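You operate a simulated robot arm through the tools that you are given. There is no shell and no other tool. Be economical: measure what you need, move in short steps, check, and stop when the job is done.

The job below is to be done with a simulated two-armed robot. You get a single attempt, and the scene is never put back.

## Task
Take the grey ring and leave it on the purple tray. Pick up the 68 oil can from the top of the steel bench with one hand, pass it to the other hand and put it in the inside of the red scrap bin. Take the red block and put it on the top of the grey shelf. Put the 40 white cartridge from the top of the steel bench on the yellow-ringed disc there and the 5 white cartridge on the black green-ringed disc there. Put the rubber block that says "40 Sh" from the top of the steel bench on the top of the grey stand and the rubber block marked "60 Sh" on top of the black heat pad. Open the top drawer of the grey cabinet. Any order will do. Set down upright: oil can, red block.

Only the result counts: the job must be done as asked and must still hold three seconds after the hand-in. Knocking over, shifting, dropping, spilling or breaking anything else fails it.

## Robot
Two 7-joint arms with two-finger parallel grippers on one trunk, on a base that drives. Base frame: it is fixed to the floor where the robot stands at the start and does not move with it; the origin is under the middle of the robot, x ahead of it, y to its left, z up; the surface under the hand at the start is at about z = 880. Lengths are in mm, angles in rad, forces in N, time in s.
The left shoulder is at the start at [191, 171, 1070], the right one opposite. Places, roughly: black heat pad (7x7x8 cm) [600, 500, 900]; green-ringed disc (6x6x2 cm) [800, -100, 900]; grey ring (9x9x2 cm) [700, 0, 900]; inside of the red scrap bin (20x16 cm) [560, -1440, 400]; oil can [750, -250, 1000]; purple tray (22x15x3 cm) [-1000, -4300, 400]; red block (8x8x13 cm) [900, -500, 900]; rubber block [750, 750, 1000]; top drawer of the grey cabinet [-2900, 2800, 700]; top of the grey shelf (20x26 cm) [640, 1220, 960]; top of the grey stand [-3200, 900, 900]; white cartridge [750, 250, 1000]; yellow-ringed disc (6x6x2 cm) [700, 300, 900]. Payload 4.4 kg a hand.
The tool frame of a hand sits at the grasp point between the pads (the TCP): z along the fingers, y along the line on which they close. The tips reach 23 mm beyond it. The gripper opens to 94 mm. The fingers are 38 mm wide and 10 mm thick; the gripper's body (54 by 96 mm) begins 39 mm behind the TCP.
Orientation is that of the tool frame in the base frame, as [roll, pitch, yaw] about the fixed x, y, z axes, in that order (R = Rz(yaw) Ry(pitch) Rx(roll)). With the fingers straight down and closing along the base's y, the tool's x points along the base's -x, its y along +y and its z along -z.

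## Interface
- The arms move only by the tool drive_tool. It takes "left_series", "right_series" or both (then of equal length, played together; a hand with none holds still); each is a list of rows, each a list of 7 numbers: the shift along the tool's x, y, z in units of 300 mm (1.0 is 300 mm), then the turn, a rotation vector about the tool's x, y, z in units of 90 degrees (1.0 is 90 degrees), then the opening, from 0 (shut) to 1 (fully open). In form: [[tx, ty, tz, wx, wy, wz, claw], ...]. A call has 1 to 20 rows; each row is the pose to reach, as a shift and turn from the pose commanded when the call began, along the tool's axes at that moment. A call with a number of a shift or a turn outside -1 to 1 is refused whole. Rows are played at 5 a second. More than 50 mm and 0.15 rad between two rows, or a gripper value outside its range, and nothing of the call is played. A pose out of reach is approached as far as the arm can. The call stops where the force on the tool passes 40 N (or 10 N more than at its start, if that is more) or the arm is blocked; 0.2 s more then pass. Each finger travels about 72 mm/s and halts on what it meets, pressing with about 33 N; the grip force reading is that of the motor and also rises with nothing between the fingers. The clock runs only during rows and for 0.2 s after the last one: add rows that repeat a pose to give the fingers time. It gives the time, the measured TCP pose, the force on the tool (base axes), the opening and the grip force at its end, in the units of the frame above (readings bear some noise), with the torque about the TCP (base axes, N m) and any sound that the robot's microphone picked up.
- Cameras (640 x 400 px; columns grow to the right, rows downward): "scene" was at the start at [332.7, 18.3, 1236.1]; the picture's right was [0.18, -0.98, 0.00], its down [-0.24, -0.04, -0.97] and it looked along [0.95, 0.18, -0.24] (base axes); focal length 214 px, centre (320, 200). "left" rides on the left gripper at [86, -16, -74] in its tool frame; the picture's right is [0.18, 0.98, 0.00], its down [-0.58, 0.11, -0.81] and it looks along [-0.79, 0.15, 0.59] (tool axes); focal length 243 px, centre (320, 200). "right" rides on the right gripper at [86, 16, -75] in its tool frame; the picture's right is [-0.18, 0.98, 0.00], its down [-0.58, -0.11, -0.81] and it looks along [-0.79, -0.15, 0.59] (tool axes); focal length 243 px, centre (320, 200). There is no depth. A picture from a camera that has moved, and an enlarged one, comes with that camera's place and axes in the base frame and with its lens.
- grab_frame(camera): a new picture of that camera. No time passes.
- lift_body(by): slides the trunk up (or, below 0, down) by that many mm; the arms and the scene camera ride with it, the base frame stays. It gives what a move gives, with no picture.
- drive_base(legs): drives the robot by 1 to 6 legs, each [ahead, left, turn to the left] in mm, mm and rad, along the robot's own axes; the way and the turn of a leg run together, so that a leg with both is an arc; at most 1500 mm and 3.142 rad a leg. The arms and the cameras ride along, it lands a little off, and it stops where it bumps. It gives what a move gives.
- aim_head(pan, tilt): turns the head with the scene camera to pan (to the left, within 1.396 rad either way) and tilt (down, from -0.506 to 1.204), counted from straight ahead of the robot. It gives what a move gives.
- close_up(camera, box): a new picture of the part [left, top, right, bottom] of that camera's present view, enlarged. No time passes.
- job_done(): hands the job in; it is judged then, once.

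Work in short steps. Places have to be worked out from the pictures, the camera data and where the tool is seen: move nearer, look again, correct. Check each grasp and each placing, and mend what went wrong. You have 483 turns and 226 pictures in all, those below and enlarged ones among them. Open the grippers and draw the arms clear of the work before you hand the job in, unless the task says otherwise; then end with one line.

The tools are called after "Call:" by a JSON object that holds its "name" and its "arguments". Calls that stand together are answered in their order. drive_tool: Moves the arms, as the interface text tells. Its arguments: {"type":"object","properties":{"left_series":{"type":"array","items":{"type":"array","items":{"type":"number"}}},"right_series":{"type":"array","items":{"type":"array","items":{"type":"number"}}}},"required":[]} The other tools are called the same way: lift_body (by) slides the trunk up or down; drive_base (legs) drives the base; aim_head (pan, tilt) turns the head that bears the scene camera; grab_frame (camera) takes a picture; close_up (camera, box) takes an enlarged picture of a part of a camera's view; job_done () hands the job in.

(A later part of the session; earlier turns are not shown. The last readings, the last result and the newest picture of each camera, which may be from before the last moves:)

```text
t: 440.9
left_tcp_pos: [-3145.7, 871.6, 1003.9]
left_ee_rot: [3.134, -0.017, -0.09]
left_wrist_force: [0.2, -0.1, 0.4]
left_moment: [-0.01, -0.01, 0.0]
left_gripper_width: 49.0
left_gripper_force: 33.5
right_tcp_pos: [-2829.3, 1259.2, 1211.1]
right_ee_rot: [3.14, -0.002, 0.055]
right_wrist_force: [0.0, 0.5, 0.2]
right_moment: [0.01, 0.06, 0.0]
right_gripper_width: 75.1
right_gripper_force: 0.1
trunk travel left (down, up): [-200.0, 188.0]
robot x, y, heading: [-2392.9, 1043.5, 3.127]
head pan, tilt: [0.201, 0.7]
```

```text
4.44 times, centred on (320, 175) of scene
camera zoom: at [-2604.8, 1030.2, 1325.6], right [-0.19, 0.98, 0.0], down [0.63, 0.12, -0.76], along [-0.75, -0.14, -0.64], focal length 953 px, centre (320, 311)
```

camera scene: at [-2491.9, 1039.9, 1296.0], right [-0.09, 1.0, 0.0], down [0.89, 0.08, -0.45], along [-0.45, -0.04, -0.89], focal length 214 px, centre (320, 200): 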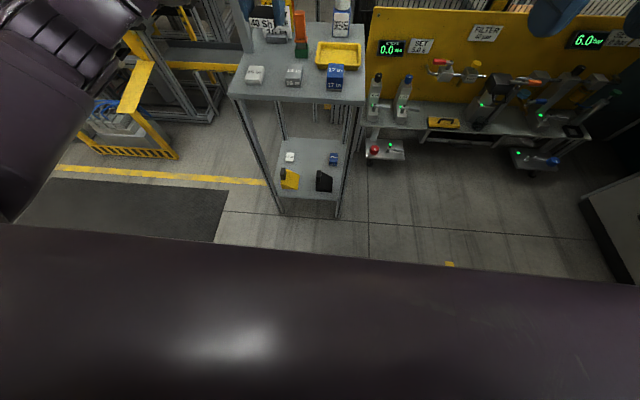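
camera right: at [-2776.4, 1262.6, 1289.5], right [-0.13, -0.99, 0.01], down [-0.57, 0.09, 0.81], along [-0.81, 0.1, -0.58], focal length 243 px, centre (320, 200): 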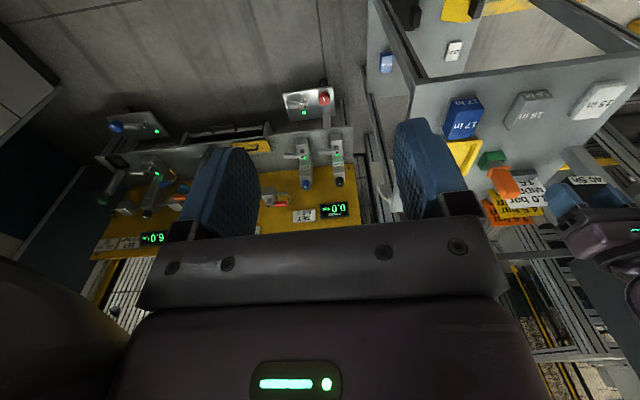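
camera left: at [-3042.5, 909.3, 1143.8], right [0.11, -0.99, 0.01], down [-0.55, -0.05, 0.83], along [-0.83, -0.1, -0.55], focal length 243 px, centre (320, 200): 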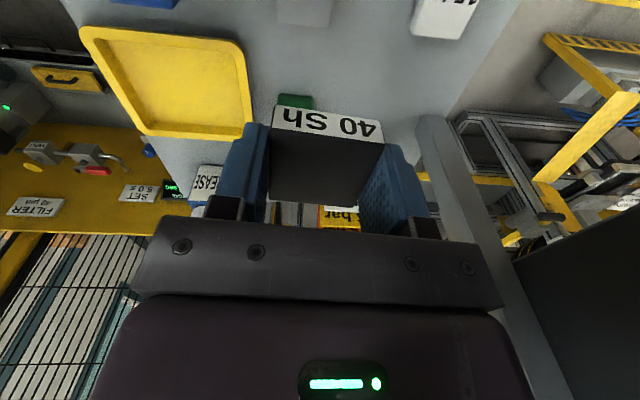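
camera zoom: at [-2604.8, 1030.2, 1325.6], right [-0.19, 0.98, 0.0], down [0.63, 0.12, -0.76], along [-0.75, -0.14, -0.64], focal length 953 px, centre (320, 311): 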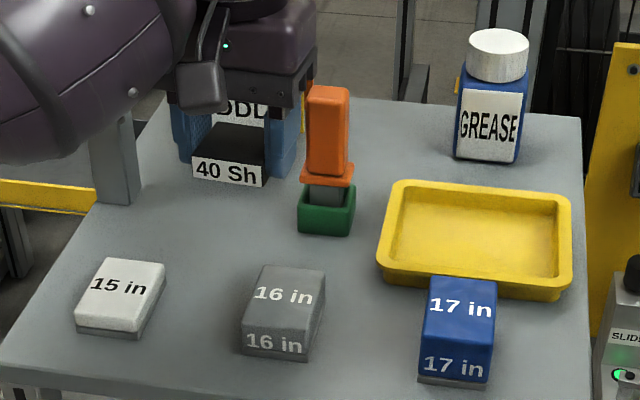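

Clear gap for the block here. Lower to just above the stand, then creep.

Call:
{"name": "drive_tool", "arguments": {"left_series": [[0, 0, 0.08, 0, 0, 0, 0], [0, 0, 0.16, 0, 0, 0, 0], [0, 0, 0.22, 0, 0, 0, 0], [0, 0, 0.22, 0, 0, 0, 0]]}}

Call:
{"name": "close_up", "arguments": {"camera": "scene", "box": [260, 130, 380, 220]}}

```text
t: 441.9
left_tcp_pos: [-3144.4, 874.2, 939.8]
left_ee_rot: [3.134, -0.013, -0.097]
left_wrist_force: [0.3, -0.3, -0.3]
left_moment: [-0.02, -0.02, 0.03]
left_gripper_width: 48.9
left_gripper_force: 32.7
right_tcp_pos: [-2827.6, 1259.0, 1211.0]
right_ee_rot: [3.14, -0.001, 0.053]
right_wrist_force: [-1.1, 0.7, 0.0]
right_moment: [-0.01, 0.0, 0.01]
right_gripper_width: 75.4
right_gripper_force: 0.0
trunk travel left (down, up): [-200.0, 188.0]
robot x, y, heading: [-2394.2, 1045.7, 3.129]
head pan, tilt: [0.201, 0.7]
```

```text
4.44 times, centred on (320, 175) of scene
camera zoom: at [-2604.4, 1031.2, 1326.1], right [-0.18, 0.98, 0.0], down [0.63, 0.12, -0.77], along [-0.75, -0.14, -0.64], focal length 953 px, centre (320, 311)
```

zoom: 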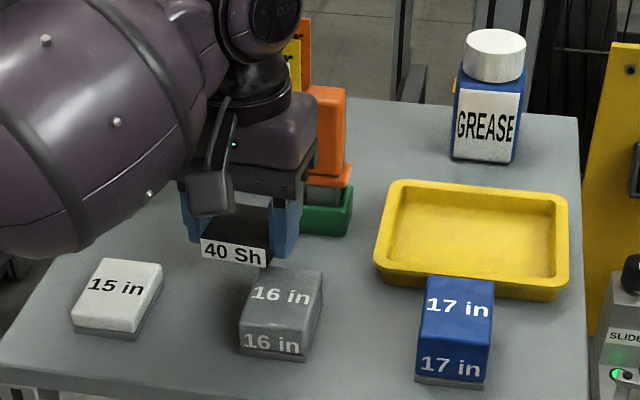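

Good clearance. Creep down to contact.

Call:
{"name": "drive_tool", "arguments": {"left_series": [[0, 0, 0.02, 0, 0, 0, 0], [0, 0, 0.035, 0, 0, 0, 0], [0, 0, 0.045, 0, 0, 0, 0], [0, 0, 0.052, 0, 0, 0, 0], [0, 0, 0.052, 0, 0, 0, 0]]}}

```text
t: 443.0
left_tcp_pos: [-3144.6, 873.8, 932.9]
left_ee_rot: [3.139, 0.004, -0.098]
left_wrist_force: [10.8, -1.4, 24.6]
left_moment: [0.48, -0.76, -0.35]
left_gripper_width: 49.1
left_gripper_force: 33.2
right_tcp_pos: [-2825.7, 1260.6, 1212.3]
right_ee_rot: [3.139, 0.004, 0.051]
right_wrist_force: [0.0, 0.1, 0.3]
right_moment: [-0.01, 0.01, 0.0]
right_gripper_width: 75.1
right_gripper_force: 0.0
trunk travel left (down, up): [-200.0, 188.0]
robot x, y, heading: [-2392.7, 1041.9, 3.128]
head pan, tilt: [0.201, 0.7]
stopped in row 5 (left hand): the force on the tool passed its limit at 42 N (the readings are from after the stop); the commanded pose is now the measured one
```

Contact (25 N) at z=933, earlier than expected with some side force. I zoom in.

Call:
{"name": "close_up", "arguments": {"camera": "scene", "box": [280, 160, 350, 215]}}

Call:
{"name": "grab_frame", "arguments": {"camera": "left"}}

```text
7.27 times, centred on (315, 188) of scene
camera zoom: at [-2601.8, 1031.2, 1326.4], right [-0.18, 0.98, 0.0], down [0.63, 0.12, -0.77], along [-0.75, -0.14, -0.64], focal length 1560 px, centre (356, 291)
```

zoom: 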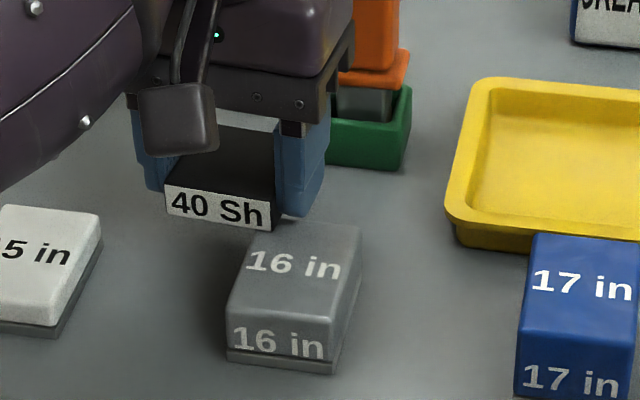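

```text
37 pictures are left
camera left: at [-3055.7, 882.7, 1008.1], right [0.09, -1.0, 0.0], down [-0.59, -0.05, 0.81], along [-0.81, -0.07, -0.59], focal length 243 px, centre (320, 200)
```

left: 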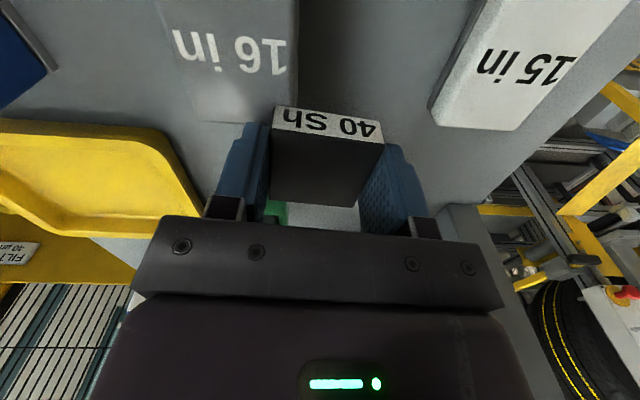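

Possibly touching the 16 in box's back edge. I raise 6 mm, shift 9 mm further back, and come down gently again.

Call:
{"name": "drive_tool", "arguments": {"left_series": [[0, 0, -0.02, 0, 0, 0, 0], [-0.015, 0, -0.02, 0, 0, 0, 0], [-0.03, 0.003, -0.02, 0, 0, 0, 0], [-0.03, 0.003, -0.01, 0, 0, 0, 0], [-0.03, 0.003, 0.0, 0, 0, 0, 0], [-0.03, 0.003, 0.006, 0, 0, 0, 0], [-0.03, 0.003, 0.006, 0, 0, 0, 0]]}}

```text
t: 444.5
left_tcp_pos: [-3156.6, 873.8, 934.1]
left_ee_rot: [3.14, 0.01, -0.097]
left_wrist_force: [1.7, -1.7, 28.1]
left_moment: [0.56, -0.82, -0.08]
left_gripper_width: 49.6
left_gripper_force: 32.7
right_tcp_pos: [-2828.3, 1260.7, 1210.6]
right_ee_rot: [3.14, -0.003, 0.053]
right_wrist_force: [0.3, 1.0, -0.1]
right_moment: [-0.02, -0.02, 0.01]
right_gripper_width: 75.0
right_gripper_force: 0.0
trunk travel left (down, up): [-200.0, 188.0]
robot x, y, heading: [-2397.0, 1046.1, 3.129]
head pan, tilt: [0.201, 0.7]
stopped in row 7 (left hand): the force on the tool passed its limit at 41 N (the readings are from after the stop); the commanded pose is now the measured one
```

Same height again, so it is the stand surface. Ease up 1 mm and open slightly, then rise.

Call:
{"name": "drive_tool", "arguments": {"left_series": [[0, 0, -0.005, 0, 0, 0, 0], [0, 0, -0.005, 0, 0, 0, 0.58], [0, 0, -0.005, 0, 0, 0, 0.64], [0, 0, -0.005, 0, 0, 0, 0.66], [0, 0, -0.08, 0, 0, 0, 0.66], [0, 0, -0.2, 0, 0, 0, 0.66], [0.1, 0, -0.3, 0, 0, 0, 0.66], [0.22, -0.03, -0.38, 0, 0, 0, 0.8]]}}

Call:
{"name": "close_up", "arguments": {"camera": "scene", "box": [240, 130, 380, 220]}}

```text
t: 446.3
left_tcp_pos: [-3087.6, 878.1, 1045.0]
left_ee_rot: [3.137, 0.002, -0.097]
left_wrist_force: [0.0, 0.1, 0.5]
left_moment: [-0.01, 0.03, -0.01]
left_gripper_width: 75.3
left_gripper_force: 0.1
right_tcp_pos: [-2827.4, 1260.7, 1211.4]
right_ee_rot: [3.141, 0.0, 0.053]
right_wrist_force: [0.3, 0.1, -0.5]
right_moment: [-0.01, 0.0, -0.01]
right_gripper_width: 75.1
right_gripper_force: 0.0
trunk travel left (down, up): [-200.0, 188.0]
robot x, y, heading: [-2393.0, 1043.7, 3.127]
head pan, tilt: [0.201, 0.7]
```

```text
4.44 times, centred on (310, 175) of scene
camera zoom: at [-2603.5, 1031.5, 1326.3], right [-0.18, 0.98, 0.0], down [0.63, 0.12, -0.77], along [-0.75, -0.14, -0.64], focal length 953 px, centre (364, 311)
```

zoom: 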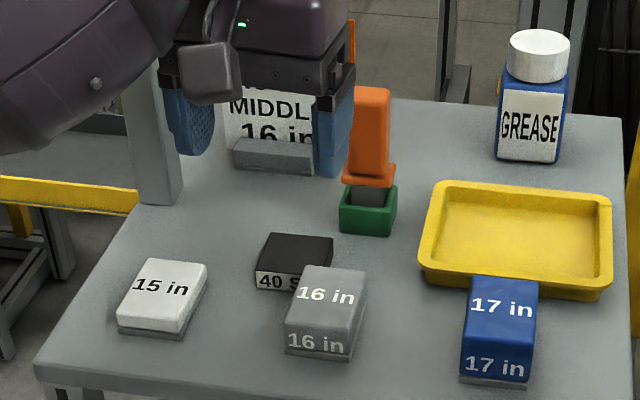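

40 Sh stands on the grey stand; nothing else moved. Now the cabinet: raise hands, back off and look right.

Call:
{"name": "drive_tool", "arguments": {"left_series": [[0.1, 0, -0.1, 0, 0, 0, 1], [0.2, 0, -0.2, 0, 0, 0.03, 1], [0.32, 0, -0.3, 0, 0, 0.06, 1], [0.44, 0, -0.4, 0, 0, 0.06, 1]]}}

Call:
{"name": "drive_base", "arguments": {"legs": [[-350, 0, 0], [0, -500, 0]]}}

Call:
{"name": "aim_head", "arguments": {"pan": -0.75, "tilt": 0.45}}

Call:
{"name": "grab_frame", "arguments": {"camera": "scene"}}

```text
t: 447.3
left_tcp_pos: [-2954.8, 866.0, 1164.3]
left_ee_rot: [3.137, 0.004, -0.191]
left_wrist_force: [0.1, 0.0, 0.4]
left_moment: [-0.01, 0.03, 0.01]
left_gripper_width: 93.7
left_gripper_force: 0.1
right_tcp_pos: [-2826.8, 1260.5, 1210.6]
right_ee_rot: [3.141, -0.001, 0.052]
right_wrist_force: [-0.1, -0.5, -0.5]
right_moment: [0.04, 0.03, -0.01]
right_gripper_width: 75.1
right_gripper_force: 0.1
trunk travel left (down, up): [-200.0, 188.0]
robot x, y, heading: [-2392.6, 1045.0, 3.128]
head pan, tilt: [0.201, 0.7]
```

```text
t: 454.0
left_tcp_pos: [-2594.6, 1356.3, 1163.7]
left_ee_rot: [3.136, 0.002, -0.192]
left_wrist_force: [-0.7, -0.9, 0.3]
left_moment: [-0.04, 0.0, -0.03]
left_gripper_width: 94.1
left_gripper_force: 0.2
right_tcp_pos: [-2465.9, 1750.3, 1210.5]
right_ee_rot: [3.139, -0.003, 0.051]
right_wrist_force: [-0.2, 0.4, -0.7]
right_moment: [-0.01, -0.02, 0.0]
right_gripper_width: 75.4
right_gripper_force: 0.0
trunk travel left (down, up): [-200.0, 188.0]
robot x, y, heading: [-2030.4, 1536.2, 3.129]
head pan, tilt: [0.201, 0.7]
```

```text
t: 455.2
left_tcp_pos: [-2594.7, 1355.3, 1162.5]
left_ee_rot: [3.137, 0.0, -0.191]
left_wrist_force: [0.4, 0.1, -0.1]
left_moment: [-0.02, -0.02, -0.02]
left_gripper_width: 94.1
left_gripper_force: 0.1
right_tcp_pos: [-2464.5, 1750.4, 1210.4]
right_ee_rot: [3.14, -0.001, 0.05]
right_wrist_force: [0.0, 0.2, 0.4]
right_moment: [-0.03, -0.02, 0.0]
right_gripper_width: 75.4
right_gripper_force: 0.0
trunk travel left (down, up): [-200.0, 188.0]
robot x, y, heading: [-2029.0, 1533.5, 3.123]
head pan, tilt: [-0.75, 0.45]
```

```text
35 pictures are left
camera scene: at [-2224.7, 1600.4, 1348.1], right [0.69, 0.72, 0.0], down [0.31, -0.3, -0.9], along [-0.65, 0.62, -0.44], focal length 214 px, centre (320, 200)
```

scene: 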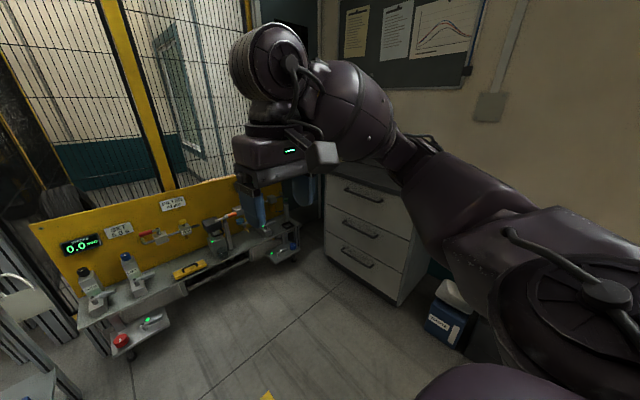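

The cabinet's drawers face −y with the top handle near (−2950, 2690, 750). I turn to face it diagonally (heading ≈2.0) at a safe distance and look closer.

Call:
{"name": "drive_base", "arguments": {"legs": [[0, 0, -1.123], [0, 300, 0]]}}

Call:
{"name": "aim_head", "arguments": {"pan": 0.0, "tilt": 0.45}}

Call:
{"name": "grab_frame", "arguments": {"camera": "scene"}}

```text
t: 461.1
left_tcp_pos: [-2722.7, 1802.5, 1163.2]
left_ee_rot: [3.139, 0.001, -1.262]
left_wrist_force: [-0.7, 0.5, 0.9]
left_moment: [-0.01, -0.01, 0.0]
left_gripper_width: 93.9
left_gripper_force: 0.1
right_tcp_pos: [-2312.8, 1878.1, 1210.4]
right_ee_rot: [3.139, -0.003, -1.019]
right_wrist_force: [-0.6, 0.7, 0.8]
right_moment: [0.0, 0.03, -0.03]
right_gripper_width: 75.2
right_gripper_force: 0.1
trunk travel left (down, up): [-200.0, 188.0]
robot x, y, heading: [-2295.2, 1395.1, 2.053]
head pan, tilt: [-0.75, 0.45]
```

```text
t: 462.2
left_tcp_pos: [-2721.0, 1802.9, 1162.7]
left_ee_rot: [3.138, 0.001, -1.262]
left_wrist_force: [-0.4, -0.2, 0.2]
left_moment: [-0.01, -0.01, 0.03]
left_gripper_width: 93.9
left_gripper_force: 0.0
right_tcp_pos: [-2312.9, 1878.7, 1210.6]
right_ee_rot: [3.138, -0.003, -1.017]
right_wrist_force: [0.7, -0.9, 0.0]
right_moment: [0.02, -0.01, -0.01]
right_gripper_width: 75.3
right_gripper_force: 0.1
trunk travel left (down, up): [-200.0, 188.0]
robot x, y, heading: [-2295.4, 1392.2, 2.06]
head pan, tilt: [0.0, 0.45]
```

```text
34 pictures are left
camera scene: at [-2396.4, 1590.3, 1348.1], right [0.89, 0.46, 0.0], down [0.2, -0.39, -0.9], along [-0.42, 0.8, -0.44], focal length 214 px, centre (320, 200)
```

scene: 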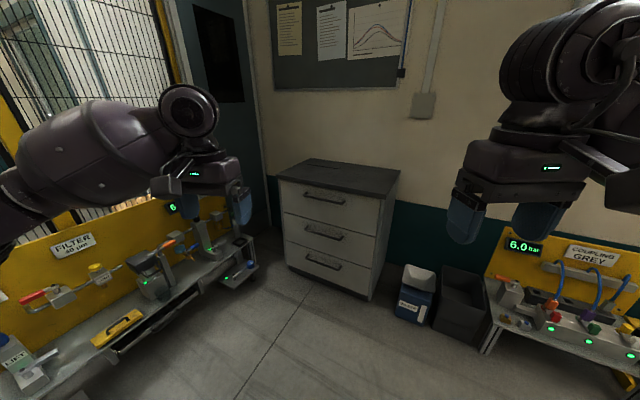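

Clear view of the cabinet. I zoom on the top drawer handle.

Call:
{"name": "close_up", "arguments": {"camera": "scene", "box": [270, 150, 410, 250]}}

```text
4.00 times, centred on (340, 200) of scene
camera zoom: at [-2396.4, 1590.3, 1348.1], right [0.89, 0.46, 0.0], down [0.2, -0.39, -0.9], along [-0.42, 0.8, -0.44], focal length 858 px, centre (240, 200)
```

zoom: 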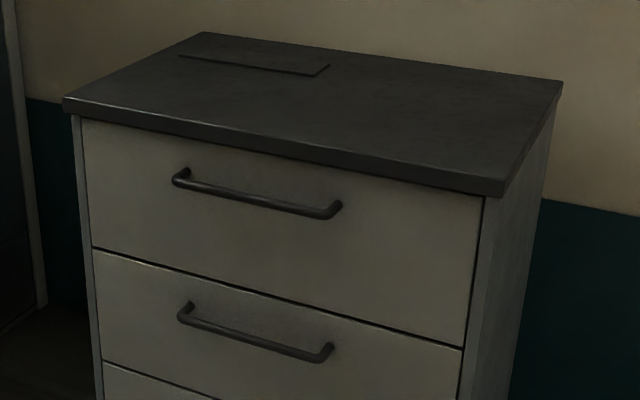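

The handle is a 280 mm bar at z≈747, x −3104…−2824, ~35 mm off the face. I'll hook it with the right hand: closing axis along y, tool tilted toward the cabinet. First retract the left hand, yaw the right, and lower the trunk.

Call:
{"name": "drive_tool", "arguments": {"left_series": [[0.08, -0.015, -0.03, 0, 0, 0, 1], [0.16, -0.03, -0.06, 0, 0, 0, 1], [0.24, -0.045, -0.09, 0, 0, 0, 1], [0.32, -0.06, -0.12, 0, 0, 0, 1], [0.4, -0.075, -0.15, 0, 0, 0, 1], [0.48, -0.09, -0.18, 0, 0, 0, 1], [0.56, -0.105, -0.2, 0, 0, 0, 1], [0.6, -0.12, -0.2, 0, 0, 0, 1]], "right_series": [[0, 0, 0, 0, 0, -0.087, 0.8], [0, 0, 0, 0, 0, -0.173, 0.8], [0, 0, 0, 0, 0, -0.26, 0.8], [0, 0, 0, 0, 0, -0.346, 0.8], [0, 0, 0, 0, 0, -0.433, 0.8], [0, 0, 0, 0, 0, -0.52, 0.8], [0, 0, 0, 0, 0, -0.606, 0.8], [0, 0, 0, 0, 0, -0.69, 0.8]]}}

Call:
{"name": "lift_body", "arguments": {"by": -60}}

Call:
{"name": "lift_body", "arguments": {"by": -50}}

```text
t: 464.0
left_tcp_pos: [-2631.7, 1642.2, 1223.2]
left_ee_rot: [3.137, 0.001, -1.262]
left_wrist_force: [0.7, -1.4, 0.0]
left_moment: [0.01, 0.04, -0.02]
left_gripper_width: 94.0
left_gripper_force: 0.0
right_tcp_pos: [-2313.1, 1878.9, 1210.1]
right_ee_rot: [3.139, 0.003, 0.067]
right_wrist_force: [0.3, 0.1, 0.1]
right_moment: [-0.02, 0.0, 0.02]
right_gripper_width: 75.2
right_gripper_force: 0.0
trunk travel left (down, up): [-200.0, 188.0]
robot x, y, heading: [-2297.7, 1394.0, 2.05]
head pan, tilt: [0.0, 0.45]
```

```text
t: 465.0
left_tcp_pos: [-2638.1, 1652.8, 1150.3]
left_ee_rot: [-3.136, -0.048, -1.263]
left_wrist_force: [0.5, -0.5, 0.4]
left_moment: [0.04, 0.02, -0.01]
left_gripper_width: 93.9
left_gripper_force: 0.0
right_tcp_pos: [-2311.2, 1875.3, 1153.6]
right_ee_rot: [-3.137, 0.004, 0.065]
right_wrist_force: [1.2, -0.5, 0.6]
right_moment: [0.07, 0.0, 0.01]
right_gripper_width: 75.4
right_gripper_force: 0.0
trunk travel left (down, up): [-140.0, 248.0]
robot x, y, heading: [-2293.2, 1390.3, 2.057]
head pan, tilt: [0.0, 0.45]
```

```text
t: 466.0
left_tcp_pos: [-2656.7, 1688.6, 1055.6]
left_ee_rot: [-3.103, -0.219, -1.265]
left_wrist_force: [0.1, -0.7, 0.9]
left_moment: [0.05, -0.02, 0.02]
left_gripper_width: 93.9
left_gripper_force: 0.1
right_tcp_pos: [-2311.8, 1876.2, 1102.7]
right_ee_rot: [-3.14, 0.003, 0.066]
right_wrist_force: [0.2, 0.3, 0.1]
right_moment: [-0.02, 0.04, 0.0]
right_gripper_width: 75.2
right_gripper_force: 0.1
trunk travel left (down, up): [-90.0, 298.0]
robot x, y, heading: [-2296.8, 1390.9, 2.054]
head pan, tilt: [0.0, 0.45]
```

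Now move the right hand to a reach-ready pose (tilted 42° toward the cabinet) in free space.

Call:
{"name": "drive_tool", "arguments": {"right_series": [[-0.09, -0.044, 0.094, 0.06, 0, 0, 0.8], [-0.18, -0.088, 0.188, 0.12, 0, 0, 0.8], [-0.27, -0.132, 0.281, 0.18, 0, 0, 0.8], [-0.36, -0.176, 0.375, 0.24, 0, 0, 0.8], [-0.45, -0.22, 0.469, 0.3, 0, 0, 0.8], [-0.54, -0.264, 0.563, 0.36, 0, 0, 0.8], [-0.63, -0.308, 0.656, 0.42, 0, 0, 0.8], [-0.718, -0.352, 0.75, 0.467, 0, 0, 0.8], [-0.718, -0.352, 0.75, 0.467, 0, 0, 0.8]]}}

```text
t: 468.0
left_tcp_pos: [-2657.2, 1688.7, 1053.7]
left_ee_rot: [-3.105, -0.222, -1.267]
left_wrist_force: [-0.2, 0.6, -0.1]
left_moment: [-0.04, -0.01, 0.03]
left_gripper_width: 94.1
left_gripper_force: 0.0
right_tcp_pos: [-2535.2, 1970.4, 878.2]
right_ee_rot: [-2.408, 0.001, 0.064]
right_wrist_force: [0.5, -1.1, 0.2]
right_moment: [0.0, -0.01, 0.02]
right_gripper_width: 75.2
right_gripper_force: 0.1
right hand out of reach, approached as far as the arm can: row 1, 2, 3
trunk travel left (down, up): [-90.0, 298.0]
robot x, y, heading: [-2295.7, 1388.6, 2.052]
head pan, tilt: [0.0, 0.45]
```

Good. Drive toward the cabinet, stopping ~130 mm short of the handle.

Call:
{"name": "drive_base", "arguments": {"legs": [[693, 28, 0]]}}

Call:
{"name": "grab_frame", "arguments": {"camera": "right"}}

Call:
{"name": "grab_frame", "arguments": {"camera": "scene"}}

```text
t: 471.8
left_tcp_pos: [-3008.2, 2281.4, 1053.8]
left_ee_rot: [-3.105, -0.222, -1.255]
left_wrist_force: [-0.7, 0.5, 0.2]
left_moment: [-0.03, 0.03, 0.0]
left_gripper_width: 93.7
left_gripper_force: 0.0
right_tcp_pos: [-2888.7, 2564.9, 875.8]
right_ee_rot: [-2.411, -0.001, 0.073]
right_wrist_force: [-0.7, -0.5, -0.7]
right_moment: [0.03, 0.01, 0.03]
right_gripper_width: 75.1
right_gripper_force: 0.0
trunk travel left (down, up): [-90.0, 298.0]
robot x, y, heading: [-2641.6, 1987.3, 2.07]
head pan, tilt: [0.0, 0.45]
```

```text
32 pictures are left
camera right: at [-2797.9, 2508.3, 921.5], right [-0.13, -0.74, -0.66], down [-0.55, -0.5, 0.67], along [-0.83, 0.45, -0.34], focal length 243 px, centre (320, 200)
```

right: 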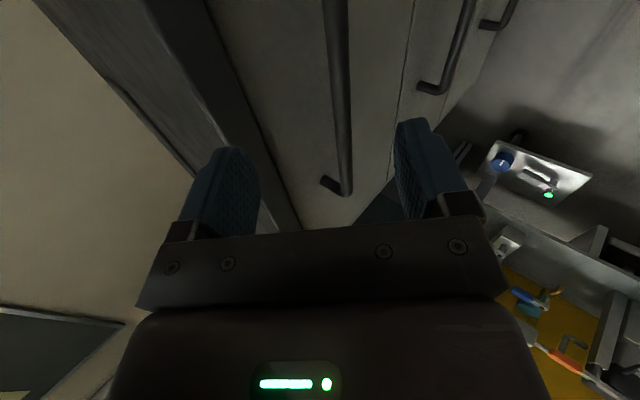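

```text
31 pictures are left
camera scene: at [-2798.6, 2281.3, 1217.2], right [0.88, 0.47, 0.0], down [0.21, -0.38, -0.9], along [-0.43, 0.79, -0.44], focal length 214 px, centre (320, 200)
```

scene: 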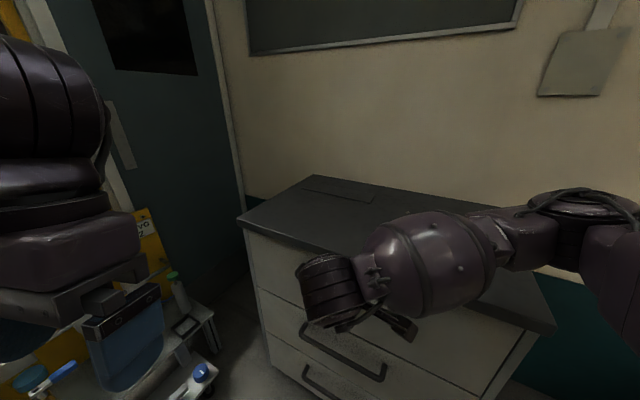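

Cross-checking both views: the bar is at y≈2617, z≈798, x −3032…−2790 (nearer than I first computed). I set the opening to 45 mm and approach along the tool axis, checking midway.

Call:
{"name": "drive_tool", "arguments": {"right_series": [[0, 0.02, 0, 0, 0, 0, 0.48], [0, 0.045, 0.05, 0, 0, 0, 0.48], [0, 0.045, 0.1, 0, 0, 0, 0.48], [0, 0.045, 0.14, 0, 0, 0, 0.48], [0, 0.045, 0.14, 0, 0, 0, 0.48]]}}

Call:
{"name": "grab_frame", "arguments": {"camera": "right"}}

```text
t: 472.9
left_tcp_pos: [-3008.6, 2279.8, 1054.8]
left_ee_rot: [-3.104, -0.222, -1.255]
left_wrist_force: [0.1, -0.5, -0.8]
left_moment: [0.01, 0.01, -0.03]
left_gripper_width: 93.8
left_gripper_force: 0.0
right_tcp_pos: [-2889.6, 2581.2, 836.2]
right_ee_rot: [-2.41, -0.002, 0.075]
right_wrist_force: [-0.4, 0.5, -0.9]
right_moment: [-0.02, -0.01, 0.0]
right_gripper_width: 45.2
right_gripper_force: 0.0
trunk travel left (down, up): [-90.0, 298.0]
robot x, y, heading: [-2640.2, 1987.0, 2.067]
head pan, tilt: [0.0, 0.45]
```

```text
30 pictures are left
camera right: at [-2799.2, 2526.2, 881.9], right [-0.13, -0.74, -0.66], down [-0.55, -0.5, 0.67], along [-0.83, 0.45, -0.34], focal length 243 px, centre (320, 200)
```

right: 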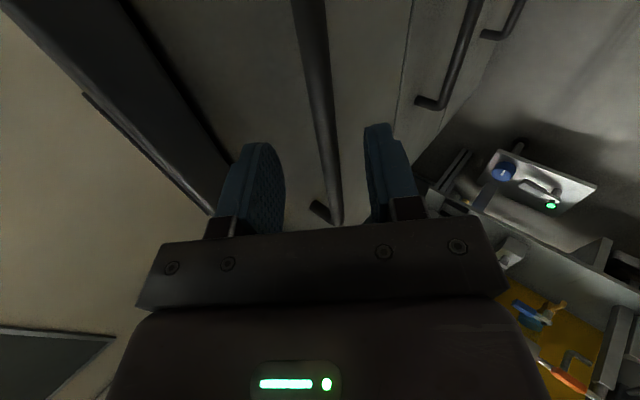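

The bar is ~5 mm off centre; correct, advance ~44 mm and look again.

Call:
{"name": "drive_tool", "arguments": {"right_series": [[0, 0.015, 0.05, 0, 0, 0, 0.48], [0, 0.015, 0.1, 0, 0, 0, 0.48], [0, 0.015, 0.147, 0, 0, 0, 0.48], [0, 0.015, 0.147, 0, 0, 0, 0.48]]}}

Call:
{"name": "grab_frame", "arguments": {"camera": "right"}}

```text
t: 473.9
left_tcp_pos: [-3008.0, 2278.8, 1053.8]
left_ee_rot: [-3.104, -0.22, -1.255]
left_wrist_force: [-0.8, 0.2, 0.1]
left_moment: [-0.01, 0.0, 0.03]
left_gripper_width: 94.1
left_gripper_force: 0.1
right_tcp_pos: [-2891.7, 2605.9, 800.3]
right_ee_rot: [-2.411, 0.001, 0.073]
right_wrist_force: [-0.5, -0.4, -0.4]
right_moment: [0.0, 0.0, 0.01]
right_gripper_width: 45.1
right_gripper_force: 0.1
trunk travel left (down, up): [-90.0, 298.0]
robot x, y, heading: [-2644.0, 1989.1, 2.068]
head pan, tilt: [0.0, 0.45]
```

```text
29 pictures are left
camera right: at [-2800.6, 2551.3, 845.7], right [-0.13, -0.74, -0.66], down [-0.55, -0.5, 0.67], along [-0.83, 0.45, -0.34], focal length 243 px, centre (320, 200)
```

right: 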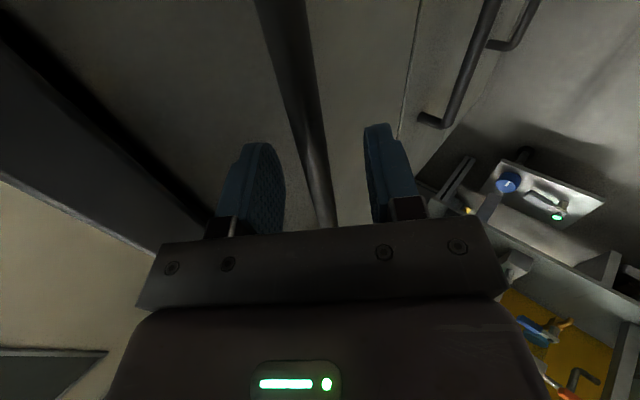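

The bar now lies centred between the fingers near the TCP. Close the gripper.

Call:
{"name": "drive_tool", "arguments": {"right_series": [[0, 0, 0, 0, 0, 0, 0.3], [0, 0, 0, 0, 0, 0, 0.1], [0, 0, 0, 0, 0, 0, 0], [0, 0, 0, 0, 0, 0, 0]]}}

```text
t: 474.9
left_tcp_pos: [-3007.2, 2279.4, 1054.7]
left_ee_rot: [-3.104, -0.22, -1.256]
left_wrist_force: [0.4, 0.1, 0.1]
left_moment: [0.01, -0.04, 0.03]
left_gripper_width: 94.0
left_gripper_force: 0.0
right_tcp_pos: [-2892.2, 2607.5, 802.6]
right_ee_rot: [-2.407, 0.004, 0.072]
right_wrist_force: [0.0, 1.9, 14.8]
right_moment: [0.23, 1.4, -1.6]
right_gripper_width: 16.5
right_gripper_force: 45.1
trunk travel left (down, up): [-90.0, 298.0]
robot x, y, heading: [-2644.2, 1990.3, 2.064]
head pan, tilt: [0.0, 0.45]
```

Gripped (16.5 mm). Pull straight back (−y) 120 mm with the base.

Call:
{"name": "drive_base", "arguments": {"legs": [[-106, 57, 0]]}}

```text
t: 476.2
left_tcp_pos: [-3007.8, 2158.8, 1054.5]
left_ee_rot: [-3.107, -0.219, -1.256]
left_wrist_force: [0.4, 0.3, 0.4]
left_moment: [0.03, -0.02, -0.01]
left_gripper_width: 94.3
left_gripper_force: 0.2
right_tcp_pos: [-2891.8, 2486.1, 803.3]
right_ee_rot: [-2.406, 0.002, 0.075]
right_wrist_force: [-4.4, 1.5, 25.3]
right_moment: [0.5, 1.79, -0.53]
right_gripper_width: 16.8
right_gripper_force: 44.8
trunk travel left (down, up): [-90.0, 298.0]
robot x, y, heading: [-2641.9, 1864.8, 2.069]
head pan, tilt: [0.0, 0.45]
```

Still holding; the drawer follows. Pull 150 mm more.

Call:
{"name": "drive_base", "arguments": {"legs": [[-132, 71, 0]]}}

Call:
{"name": "grab_frame", "arguments": {"camera": "scene"}}

```text
t: 477.6
left_tcp_pos: [-3006.6, 2009.2, 1055.3]
left_ee_rot: [-3.104, -0.221, -1.254]
left_wrist_force: [-0.1, -0.7, -0.3]
left_moment: [0.01, 0.0, 0.02]
left_gripper_width: 94.0
left_gripper_force: 0.1
right_tcp_pos: [-2892.4, 2337.8, 803.6]
right_ee_rot: [-2.406, 0.004, 0.076]
right_wrist_force: [28.0, 1.7, 22.3]
right_moment: [0.4, 1.07, -1.35]
right_gripper_width: 16.4
right_gripper_force: 44.5
trunk travel left (down, up): [-90.0, 298.0]
robot x, y, heading: [-2643.9, 1720.5, 2.07]
head pan, tilt: [0.0, 0.45]
```

```text
28 pictures are left
camera scene: at [-2796.9, 2010.6, 1218.2], right [0.88, 0.48, 0.0], down [0.2, -0.38, -0.9], along [-0.43, 0.79, -0.43], focal length 214 px, centre (320, 200)
```

scene: 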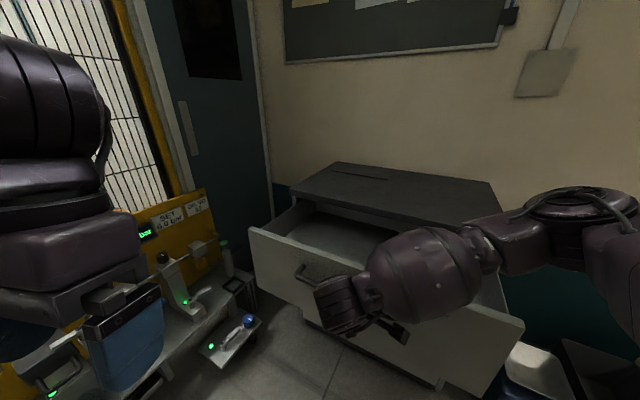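

Drawer is open ~270 mm. Pull 50 mm more for good measure.

Call:
{"name": "drive_base", "arguments": {"legs": [[-44, 24, 0]]}}

```text
t: 478.5
left_tcp_pos: [-3008.2, 1961.2, 1056.4]
left_ee_rot: [-3.105, -0.221, -1.253]
left_wrist_force: [-0.2, -0.4, -0.7]
left_moment: [-0.02, -0.04, 0.02]
left_gripper_width: 94.2
left_gripper_force: 0.1
right_tcp_pos: [-2892.3, 2289.7, 804.1]
right_ee_rot: [-2.403, 0.003, 0.073]
right_wrist_force: [19.4, 0.5, 21.6]
right_moment: [0.34, 1.05, -1.54]
right_gripper_width: 16.0
right_gripper_force: 44.8
trunk travel left (down, up): [-90.0, 298.0]
robot x, y, heading: [-2640.9, 1673.5, 2.065]
head pan, tilt: [0.0, 0.45]
```

Drawer open ~318 mm. Release the bar and withdraw along the tool axis.

Call:
{"name": "drive_tool", "arguments": {"right_series": [[0, 0, 0, 0, 0, 0, 0.3], [0, 0, 0, 0, 0, 0, 0.5], [0, 0, 0, 0, 0, 0, 0.5], [0, 0, -0.08, 0, 0, 0, 0.5], [0, 0, -0.2, 0, 0, 0, 0.5], [0, 0, -0.33, 0, 0, 0, 0.5], [0, 0, -0.46, 0, 0, 0, 0.5]]}}

Call:
{"name": "drive_base", "arguments": {"legs": [[-350, 100, 0]]}}

Call:
{"name": "grab_frame", "arguments": {"camera": "scene"}}

```text
t: 480.1
left_tcp_pos: [-3009.0, 1962.5, 1055.6]
left_ee_rot: [-3.106, -0.222, -1.253]
left_wrist_force: [0.2, 0.4, 0.4]
left_moment: [0.02, 0.04, -0.02]
left_gripper_width: 94.0
left_gripper_force: 0.0
right_tcp_pos: [-2888.8, 2198.3, 905.3]
right_ee_rot: [-2.403, 0.001, 0.072]
right_wrist_force: [-0.3, -0.8, 0.3]
right_moment: [-0.02, 0.0, 0.0]
right_gripper_width: 46.9
right_gripper_force: 0.1
trunk travel left (down, up): [-90.0, 298.0]
robot x, y, heading: [-2640.6, 1672.5, 2.066]
head pan, tilt: [0.0, 0.45]
```

```text
t: 482.4
left_tcp_pos: [-2932.9, 1612.9, 1053.0]
left_ee_rot: [-3.104, -0.221, -1.256]
left_wrist_force: [0.4, -0.6, -0.7]
left_moment: [0.01, 0.0, 0.03]
left_gripper_width: 94.0
left_gripper_force: 0.0
right_tcp_pos: [-2810.4, 1848.2, 904.6]
right_ee_rot: [-2.405, 0.002, 0.07]
right_wrist_force: [0.1, 0.5, 1.0]
right_moment: [-0.03, 0.01, -0.02]
right_gripper_width: 47.2
right_gripper_force: 0.0
trunk travel left (down, up): [-90.0, 298.0]
robot x, y, heading: [-2571.1, 1322.3, 2.066]
head pan, tilt: [0.0, 0.45]
```

```text
27 pictures are left
camera scene: at [-2724.0, 1613.2, 1217.3], right [0.88, 0.47, 0.0], down [0.21, -0.38, -0.9], along [-0.43, 0.79, -0.43], focal length 214 px, centre (320, 200)
```

scene: 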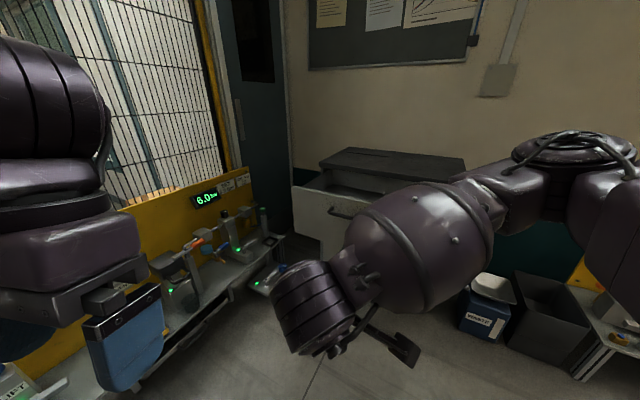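

The drawer stays open. Last task: the grey ring. I restore both hands to neutral first.

Call:
{"name": "drive_tool", "arguments": {"right_series": [[0, -0.07, -0.08, -0.08, 0, 0, 0.8], [0, -0.15, -0.165, -0.16, 0, 0, 1], [0, -0.22, -0.25, -0.24, 0, 0, 1], [0, -0.3, -0.33, -0.32, 0, 0, 1], [0, -0.37, -0.41, -0.4, 0, 0, 1], [0, -0.446, -0.495, -0.467, 0, 0, 1], [0, -0.446, -0.495, -0.467, 0, 0, 1]], "left_series": [[-0.06, 0, -0.03, 0, -0.03, 0, 1], [-0.12, 0, -0.06, 0, -0.06, 0, 1], [-0.18, 0, -0.1, 0, -0.09, 0, 1], [-0.24, 0, -0.14, 0, -0.12, 0, 1], [-0.3, 0, -0.18, 0, -0.14, 0, 1], [-0.33, 0, -0.22, 0, -0.14, 0, 1], [-0.33, 0, -0.22, 0, -0.14, 0, 1]]}}

Call:
{"name": "drive_tool", "arguments": {"right_series": [[0, 0, 0, 0, 0, 0.087, 1], [0, 0, 0, 0, 0, 0.173, 1], [0, 0, 0, 0, 0, 0.26, 1], [0, 0, 0, 0, 0, 0.346, 1], [0, 0, 0, 0, 0, 0.433, 1], [0, 0, 0, 0, 0, 0.52, 1], [0, 0, 0, 0, 0, 0.606, 1], [0, 0, 0, 0, 0, 0.69, 1]]}}

Call:
{"name": "lift_body", "arguments": {"by": 60}}

Call:
{"name": "drive_base", "arguments": {"legs": [[0, 0, -2.066]]}}

```text
t: 484.0
left_tcp_pos: [-2971.7, 1717.0, 1096.0]
left_ee_rot: [-3.106, -0.004, -1.249]
left_wrist_force: [0.1, 0.5, -0.5]
left_moment: [0.0, -0.01, -0.04]
left_gripper_width: 94.0
left_gripper_force: 0.0
right_tcp_pos: [-2811.9, 1849.4, 1105.1]
right_ee_rot: [3.141, -0.001, 0.069]
right_wrist_force: [0.1, -0.2, 0.4]
right_moment: [0.0, 0.01, 0.0]
right_gripper_width: 94.0
right_gripper_force: 0.2
trunk travel left (down, up): [-90.0, 298.0]
robot x, y, heading: [-2567.9, 1321.0, 2.062]
head pan, tilt: [0.0, 0.45]
```

```text
t: 485.8
left_tcp_pos: [-2970.3, 1717.4, 1096.1]
left_ee_rot: [-3.105, -0.001, -1.249]
left_wrist_force: [-0.2, 0.3, -0.2]
left_moment: [0.01, 0.0, -0.01]
left_gripper_width: 94.0
left_gripper_force: 0.0
right_tcp_pos: [-2810.4, 1849.9, 1104.8]
right_ee_rot: [-3.141, 0.005, -1.018]
right_wrist_force: [0.4, -0.1, -0.5]
right_moment: [0.01, 0.01, -0.02]
right_gripper_width: 93.8
right_gripper_force: 0.1
trunk travel left (down, up): [-90.0, 298.0]
robot x, y, heading: [-2573.6, 1316.4, 2.061]
head pan, tilt: [0.0, 0.45]
```

```text
t: 486.8
left_tcp_pos: [-2971.0, 1719.1, 1154.4]
left_ee_rot: [-3.105, -0.006, -1.249]
left_wrist_force: [0.1, 0.3, 0.6]
left_moment: [-0.03, 0.0, 0.01]
left_gripper_width: 93.8
left_gripper_force: 0.1
right_tcp_pos: [-2812.0, 1850.0, 1162.3]
right_ee_rot: [-3.142, -0.003, -1.017]
right_wrist_force: [0.0, 0.3, 0.1]
right_moment: [-0.05, 0.01, -0.03]
right_gripper_width: 94.0
right_gripper_force: 0.1
trunk travel left (down, up): [-150.0, 238.0]
robot x, y, heading: [-2571.4, 1320.2, 2.059]
head pan, tilt: [0.0, 0.45]
```

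```text
t: 492.2
left_tcp_pos: [-2023.2, 1468.5, 1156.4]
left_ee_rot: [-3.105, -0.001, 2.938]
left_wrist_force: [-0.3, -0.1, 0.5]
left_moment: [-0.01, -0.02, 0.0]
left_gripper_width: 93.9
left_gripper_force: 0.1
right_tcp_pos: [-1992.1, 1263.8, 1164.8]
right_ee_rot: [3.14, 0.003, -3.111]
right_wrist_force: [-1.3, -0.3, -1.3]
right_moment: [-0.04, 0.02, -0.03]
right_gripper_width: 94.0
right_gripper_force: 0.2
trunk travel left (down, up): [-150.0, 238.0]
robot x, y, heading: [-2573.3, 1322.9, -0.031]
head pan, tilt: [0.0, 0.45]
```

Drive back around the table to the bench, in front of the grey ring.

Call:
{"name": "drive_base", "arguments": {"legs": [[0, 440, 0.031], [1450, 0, 0], [500, 0, 0]]}}

Call:
{"name": "drive_base", "arguments": {"legs": [[0, -1450, 0], [0, -330, 0]]}}

```text
t: 505.8
left_tcp_pos: [-72.2, 1879.5, 1155.8]
left_ee_rot: [-3.104, -0.002, 2.949]
left_wrist_force: [0.0, 0.3, -0.1]
left_moment: [0.0, 0.03, -0.02]
left_gripper_width: 94.0
left_gripper_force: 0.0
right_tcp_pos: [-36.2, 1677.2, 1164.6]
right_ee_rot: [3.14, 0.005, -3.1]
right_wrist_force: [0.0, 0.2, 0.8]
right_moment: [-0.06, 0.02, 0.01]
right_gripper_width: 94.0
right_gripper_force: 0.0
trunk travel left (down, up): [-150.0, 238.0]
robot x, y, heading: [-612.8, 1726.7, -0.025]
head pan, tilt: [0.0, 0.45]
```

```text
t: 521.7
left_tcp_pos: [-116.0, 98.4, 1156.3]
left_ee_rot: [-3.104, -0.002, 2.94]
left_wrist_force: [-0.6, 0.8, 0.4]
left_moment: [0.02, -0.03, -0.01]
left_gripper_width: 93.9
left_gripper_force: 0.1
right_tcp_pos: [-83.6, -105.5, 1165.1]
right_ee_rot: [-3.14, 0.003, -3.108]
right_wrist_force: [0.2, 0.3, -0.1]
right_moment: [0.01, 0.04, 0.0]
right_gripper_width: 94.1
right_gripper_force: 0.2
trunk travel left (down, up): [-150.0, 238.0]
robot x, y, heading: [-660.7, -48.8, -0.029]
head pan, tilt: [0.0, 0.45]
```

Approach the bench with the trunk at +100, left hand for the ring.

Call:
{"name": "lift_body", "arguments": {"by": 40}}

Call:
{"name": "drive_base", "arguments": {"legs": [[0, -60, 0.029], [655, 0, 0]]}}

Call:
{"name": "aim_head", "arguments": {"pan": 0.0, "tilt": 0.65}}

Call:
{"name": "grab_frame", "arguments": {"camera": "scene"}}

```text
t: 522.6
left_tcp_pos: [-114.1, 98.1, 1193.1]
left_ee_rot: [-3.105, -0.006, 2.939]
left_wrist_force: [0.9, -1.2, -0.7]
left_moment: [0.05, 0.07, -0.02]
left_gripper_width: 94.1
left_gripper_force: 0.0
right_tcp_pos: [-80.3, -104.9, 1201.5]
right_ee_rot: [-3.141, -0.002, -3.11]
right_wrist_force: [0.8, -0.7, -0.8]
right_moment: [-0.04, 0.02, -0.01]
right_gripper_width: 93.9
right_gripper_force: 0.1
trunk travel left (down, up): [-190.0, 198.0]
robot x, y, heading: [-661.5, -52.0, -0.03]
head pan, tilt: [0.0, 0.45]
```

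```text
t: 526.9
left_tcp_pos: [521.4, 39.4, 1195.9]
left_ee_rot: [-3.104, -0.003, 2.951]
left_wrist_force: [0.3, 0.1, -0.5]
left_moment: [0.02, 0.0, 0.0]
left_gripper_width: 94.0
left_gripper_force: 0.1
right_tcp_pos: [557.1, -163.3, 1205.1]
right_ee_rot: [-3.141, 0.005, -3.097]
right_wrist_force: [-0.5, 0.3, -0.1]
right_moment: [-0.03, 0.04, 0.02]
right_gripper_width: 94.0
right_gripper_force: 0.1
trunk travel left (down, up): [-190.0, 198.0]
robot x, y, heading: [-22.7, -114.2, -0.017]
head pan, tilt: [0.0, 0.45]
```

```text
t: 527.7
left_tcp_pos: [521.7, 39.6, 1196.8]
left_ee_rot: [-3.104, -0.002, 2.951]
left_wrist_force: [0.4, 0.0, 0.3]
left_moment: [0.0, -0.01, 0.01]
left_gripper_width: 94.0
left_gripper_force: 0.0
right_tcp_pos: [556.3, -163.5, 1204.7]
right_ee_rot: [3.141, 0.002, -3.095]
right_wrist_force: [-1.0, -0.7, 0.0]
right_moment: [0.03, 0.0, -0.02]
right_gripper_width: 94.1
right_gripper_force: 0.1
trunk travel left (down, up): [-190.0, 198.0]
robot x, y, heading: [-25.7, -113.4, -0.019]
head pan, tilt: [0.0, 0.649]
```

```text
26 pictures are left
camera scene: at [204.9, -119.3, 1319.3], right [-0.02, -1.0, 0.0], down [-0.6, 0.01, -0.8], along [0.8, -0.02, -0.6], focal length 214 px, centre (320, 200)
```

scene: 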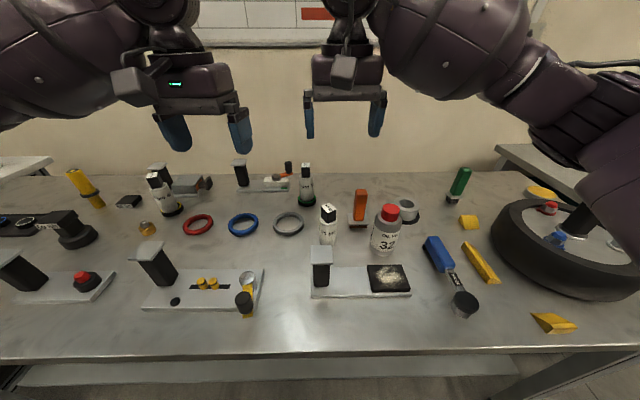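

Everything on the bench is in order; both cartridges stand on their discs. Ring centre ≈ (664, −37). Move the left hand above its left side.

Call:
{"name": "drive_tool", "arguments": {"left_series": [[-0.08, -0.01, 0.1, -0.01, 0, -0.03, 1], [-0.17, -0.02, 0.21, -0.024, 0, -0.06, 1], [-0.25, -0.03, 0.32, -0.024, 0, -0.09, 1], [-0.33, -0.04, 0.43, -0.024, 0, -0.121, 1], [-0.42, -0.04, 0.54, -0.024, 0, -0.121, 1], [-0.493, -0.04, 0.653, -0.024, 0, -0.121, 0.6], [-0.493, -0.04, 0.653, -0.024, 0, -0.121, 0.6]]}}

Call:
{"name": "close_up", "arguments": {"camera": "left", "box": [160, 0, 480, 200]}}

```text
t: 529.3
left_tcp_pos: [661.4, -7.4, 999.9]
left_ee_rot: [3.14, -0.002, -3.141]
left_wrist_force: [-0.4, -0.3, -0.3]
left_moment: [0.02, 0.01, 0.01]
left_gripper_width: 56.3
left_gripper_force: 0.0
right_tcp_pos: [556.0, -161.8, 1205.2]
right_ee_rot: [3.141, 0.006, -3.097]
right_wrist_force: [-1.5, -1.0, 0.5]
right_moment: [-0.04, 0.01, 0.02]
right_gripper_width: 94.2
right_gripper_force: 0.2
trunk travel left (down, up): [-190.0, 198.0]
robot x, y, heading: [-23.5, -114.4, -0.02]
head pan, tilt: [0.0, 0.649]
```

```text
2.00 times, centred on (320, 100) of left
camera zoom: at [577.0, -24.0, 1075.4], right [-0.18, 0.98, 0.0], down [0.58, 0.11, 0.8], along [0.79, 0.15, -0.59], focal length 485 px, centre (320, 400)
```

zoom: 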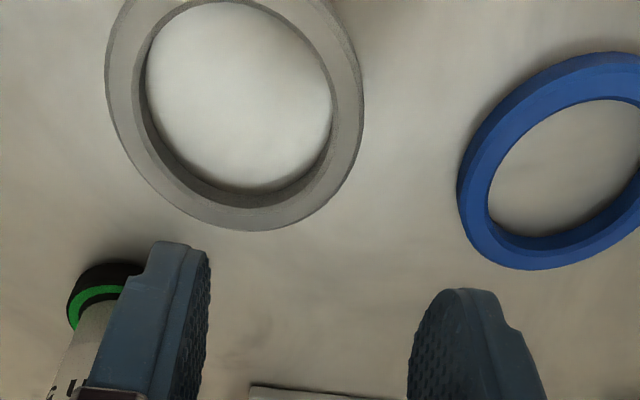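

Ring: centre ≈(661, −39), band radius 33–43 mm. I grip its left side: align, descend to z≈905 and close.

Call:
{"name": "drive_tool", "arguments": {"left_series": [[-0.003, 0.016, 0.1, 0, 0, 0, 0.6], [-0.003, 0.016, 0.2, 0, 0, 0, 0.6], [-0.003, 0.016, 0.29, 0, 0, 0, 0.6], [-0.003, 0.016, 0.316, 0, 0, 0, 0.6], [-0.003, 0.016, 0.316, 0, 0, 0, 0.3], [-0.003, 0.016, 0.316, 0, 0, 0, 0], [-0.003, 0.016, 0.316, 0, 0, 0, 0], [-0.003, 0.016, 0.316, 0, 0, 0, 0]]}}

```text
t: 531.3
left_tcp_pos: [669.1, 4.5, 940.3]
left_ee_rot: [3.134, 0.056, -3.129]
left_wrist_force: [-0.2, 0.0, -0.9]
left_moment: [-0.01, 0.02, 0.0]
left_gripper_width: 0.0
left_gripper_force: 33.0
right_tcp_pos: [546.3, -167.2, 1209.2]
right_ee_rot: [3.137, 0.01, -3.094]
right_wrist_force: [-1.5, -0.4, 0.0]
right_moment: [0.06, 0.0, -0.03]
right_gripper_width: 94.1
right_gripper_force: 0.1
trunk travel left (down, up): [-190.0, 198.0]
robot x, y, heading: [-21.1, -116.0, -0.017]
head pan, tilt: [0.0, 0.649]
stopped in row 8 (left hand): the arm was blocked; the commanded pose is now the measured one
```

Blocked: the elbow is resting on something again. Raise straight up and look.

Call:
{"name": "drive_tool", "arguments": {"left_series": [[0, 0, -0.1, 0, 0, 0, 0], [0, 0, -0.22, 0, 0, 0, 0], [0, 0, -0.35, 0, 0, 0, 0.6], [0, 0, -0.45, 0, 0, 0, 0.6]]}}

Call:
{"name": "aim_head", "arguments": {"pan": 0.6, "tilt": 0.85}}

Call:
{"name": "grab_frame", "arguments": {"camera": "scene"}}

```text
t: 532.3
left_tcp_pos: [669.0, 2.1, 1054.9]
left_ee_rot: [3.134, 0.026, -3.133]
left_wrist_force: [0.0, -0.3, 0.2]
left_moment: [0.01, -0.02, -0.03]
left_gripper_width: 56.5
left_gripper_force: 0.1
right_tcp_pos: [556.2, -163.8, 1203.2]
right_ee_rot: [3.141, 0.001, -3.096]
right_wrist_force: [-0.1, 0.5, 0.9]
right_moment: [-0.01, -0.01, 0.03]
right_gripper_width: 94.1
right_gripper_force: 0.1
trunk travel left (down, up): [-190.0, 198.0]
robot x, y, heading: [-19.9, -117.8, -0.018]
head pan, tilt: [0.0, 0.649]
```

```text
t: 533.3
left_tcp_pos: [669.7, 2.3, 1056.7]
left_ee_rot: [3.135, 0.028, -3.135]
left_wrist_force: [-0.4, -0.1, 0.0]
left_moment: [0.04, -0.01, -0.02]
left_gripper_width: 56.2
left_gripper_force: 0.1
right_tcp_pos: [556.4, -163.3, 1204.0]
right_ee_rot: [3.141, 0.001, -3.096]
right_wrist_force: [-0.8, -0.4, -0.1]
right_moment: [0.02, -0.02, 0.0]
right_gripper_width: 94.1
right_gripper_force: 0.0
trunk travel left (down, up): [-190.0, 198.0]
robot x, y, heading: [-20.0, -116.8, -0.021]
head pan, tilt: [0.6, 0.85]
```

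```text
24 pictures are left
camera scene: at [183.5, -74.5, 1302.6], right [0.55, -0.84, 0.0], down [-0.63, -0.41, -0.66], along [0.55, 0.36, -0.75], focal length 214 px, centre (320, 200)
```

scene: 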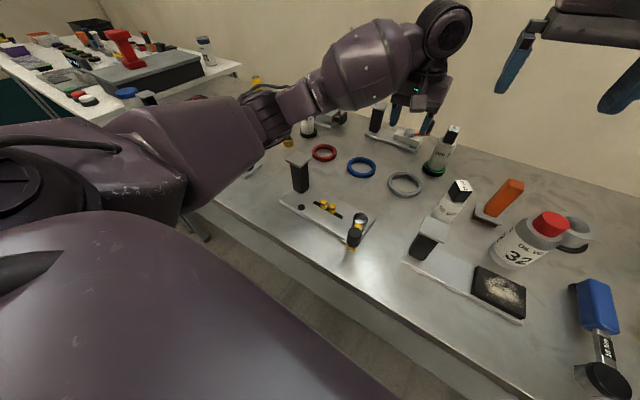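

The post is intact. I shift the base 160 mm right so the elbow clears it, and return the hand over the ring.

Call:
{"name": "drive_base", "arguments": {"legs": [[0, -160, 0.018]]}}

Call:
{"name": "drive_tool", "arguments": {"left_series": [[0, 0.12, 0, 0, 0.008, 0, 0.6], [0, 0.25, 0, 0, 0.017, 0, 0.6], [0.02, 0.38, 0, 0, 0.017, 0, 0.6], [0.025, 0.51, 0, 0, 0.017, 0, 0.6], [0.025, 0.51, 0.15, 0, 0.017, 0, 0.6], [0.025, 0.51, 0.15, 0, 0.017, 0, 0.6]]}}

Call:
{"name": "close_up", "arguments": {"camera": "left", "box": [160, 0, 480, 200]}}

```text
t: 535.3
left_tcp_pos: [665.9, -148.6, 1056.8]
left_ee_rot: [3.136, 0.029, -3.12]
left_wrist_force: [-0.5, -0.3, 0.2]
left_moment: [-0.02, -0.01, 0.02]
left_gripper_width: 56.5
left_gripper_force: 0.0
right_tcp_pos: [556.2, -316.6, 1204.5]
right_ee_rot: [-3.141, 0.004, -3.083]
right_wrist_force: [0.9, 0.1, -0.4]
right_moment: [-0.02, -0.03, 0.02]
right_gripper_width: 93.9
right_gripper_force: 0.0
trunk travel left (down, up): [-190.0, 198.0]
robot x, y, heading: [-26.2, -275.1, -0.005]
head pan, tilt: [0.6, 0.85]
```

```text
t: 536.7
left_tcp_pos: [653.9, 5.6, 1012.2]
left_ee_rot: [3.135, 0.003, -3.12]
left_wrist_force: [0.6, -0.3, 0.1]
left_moment: [0.01, 0.01, 0.01]
left_gripper_width: 56.6
left_gripper_force: 0.0
right_tcp_pos: [554.9, -315.6, 1205.0]
right_ee_rot: [3.141, 0.005, -3.083]
right_wrist_force: [-0.6, 0.2, 0.3]
right_moment: [0.05, 0.01, -0.01]
right_gripper_width: 94.2
right_gripper_force: 0.1
trunk travel left (down, up): [-190.0, 198.0]
robot x, y, heading: [-25.8, -277.9, -0.005]
head pan, tilt: [0.6, 0.85]
```

```text
2.00 times, centred on (320, 100) of left
camera zoom: at [568.7, -12.2, 1086.9], right [-0.21, 0.98, 0.0], down [0.58, 0.12, 0.81], along [0.79, 0.17, -0.59], focal length 485 px, centre (320, 400)
```

zoom: 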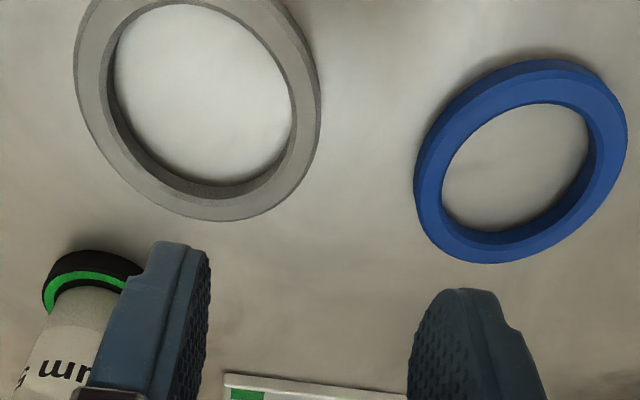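

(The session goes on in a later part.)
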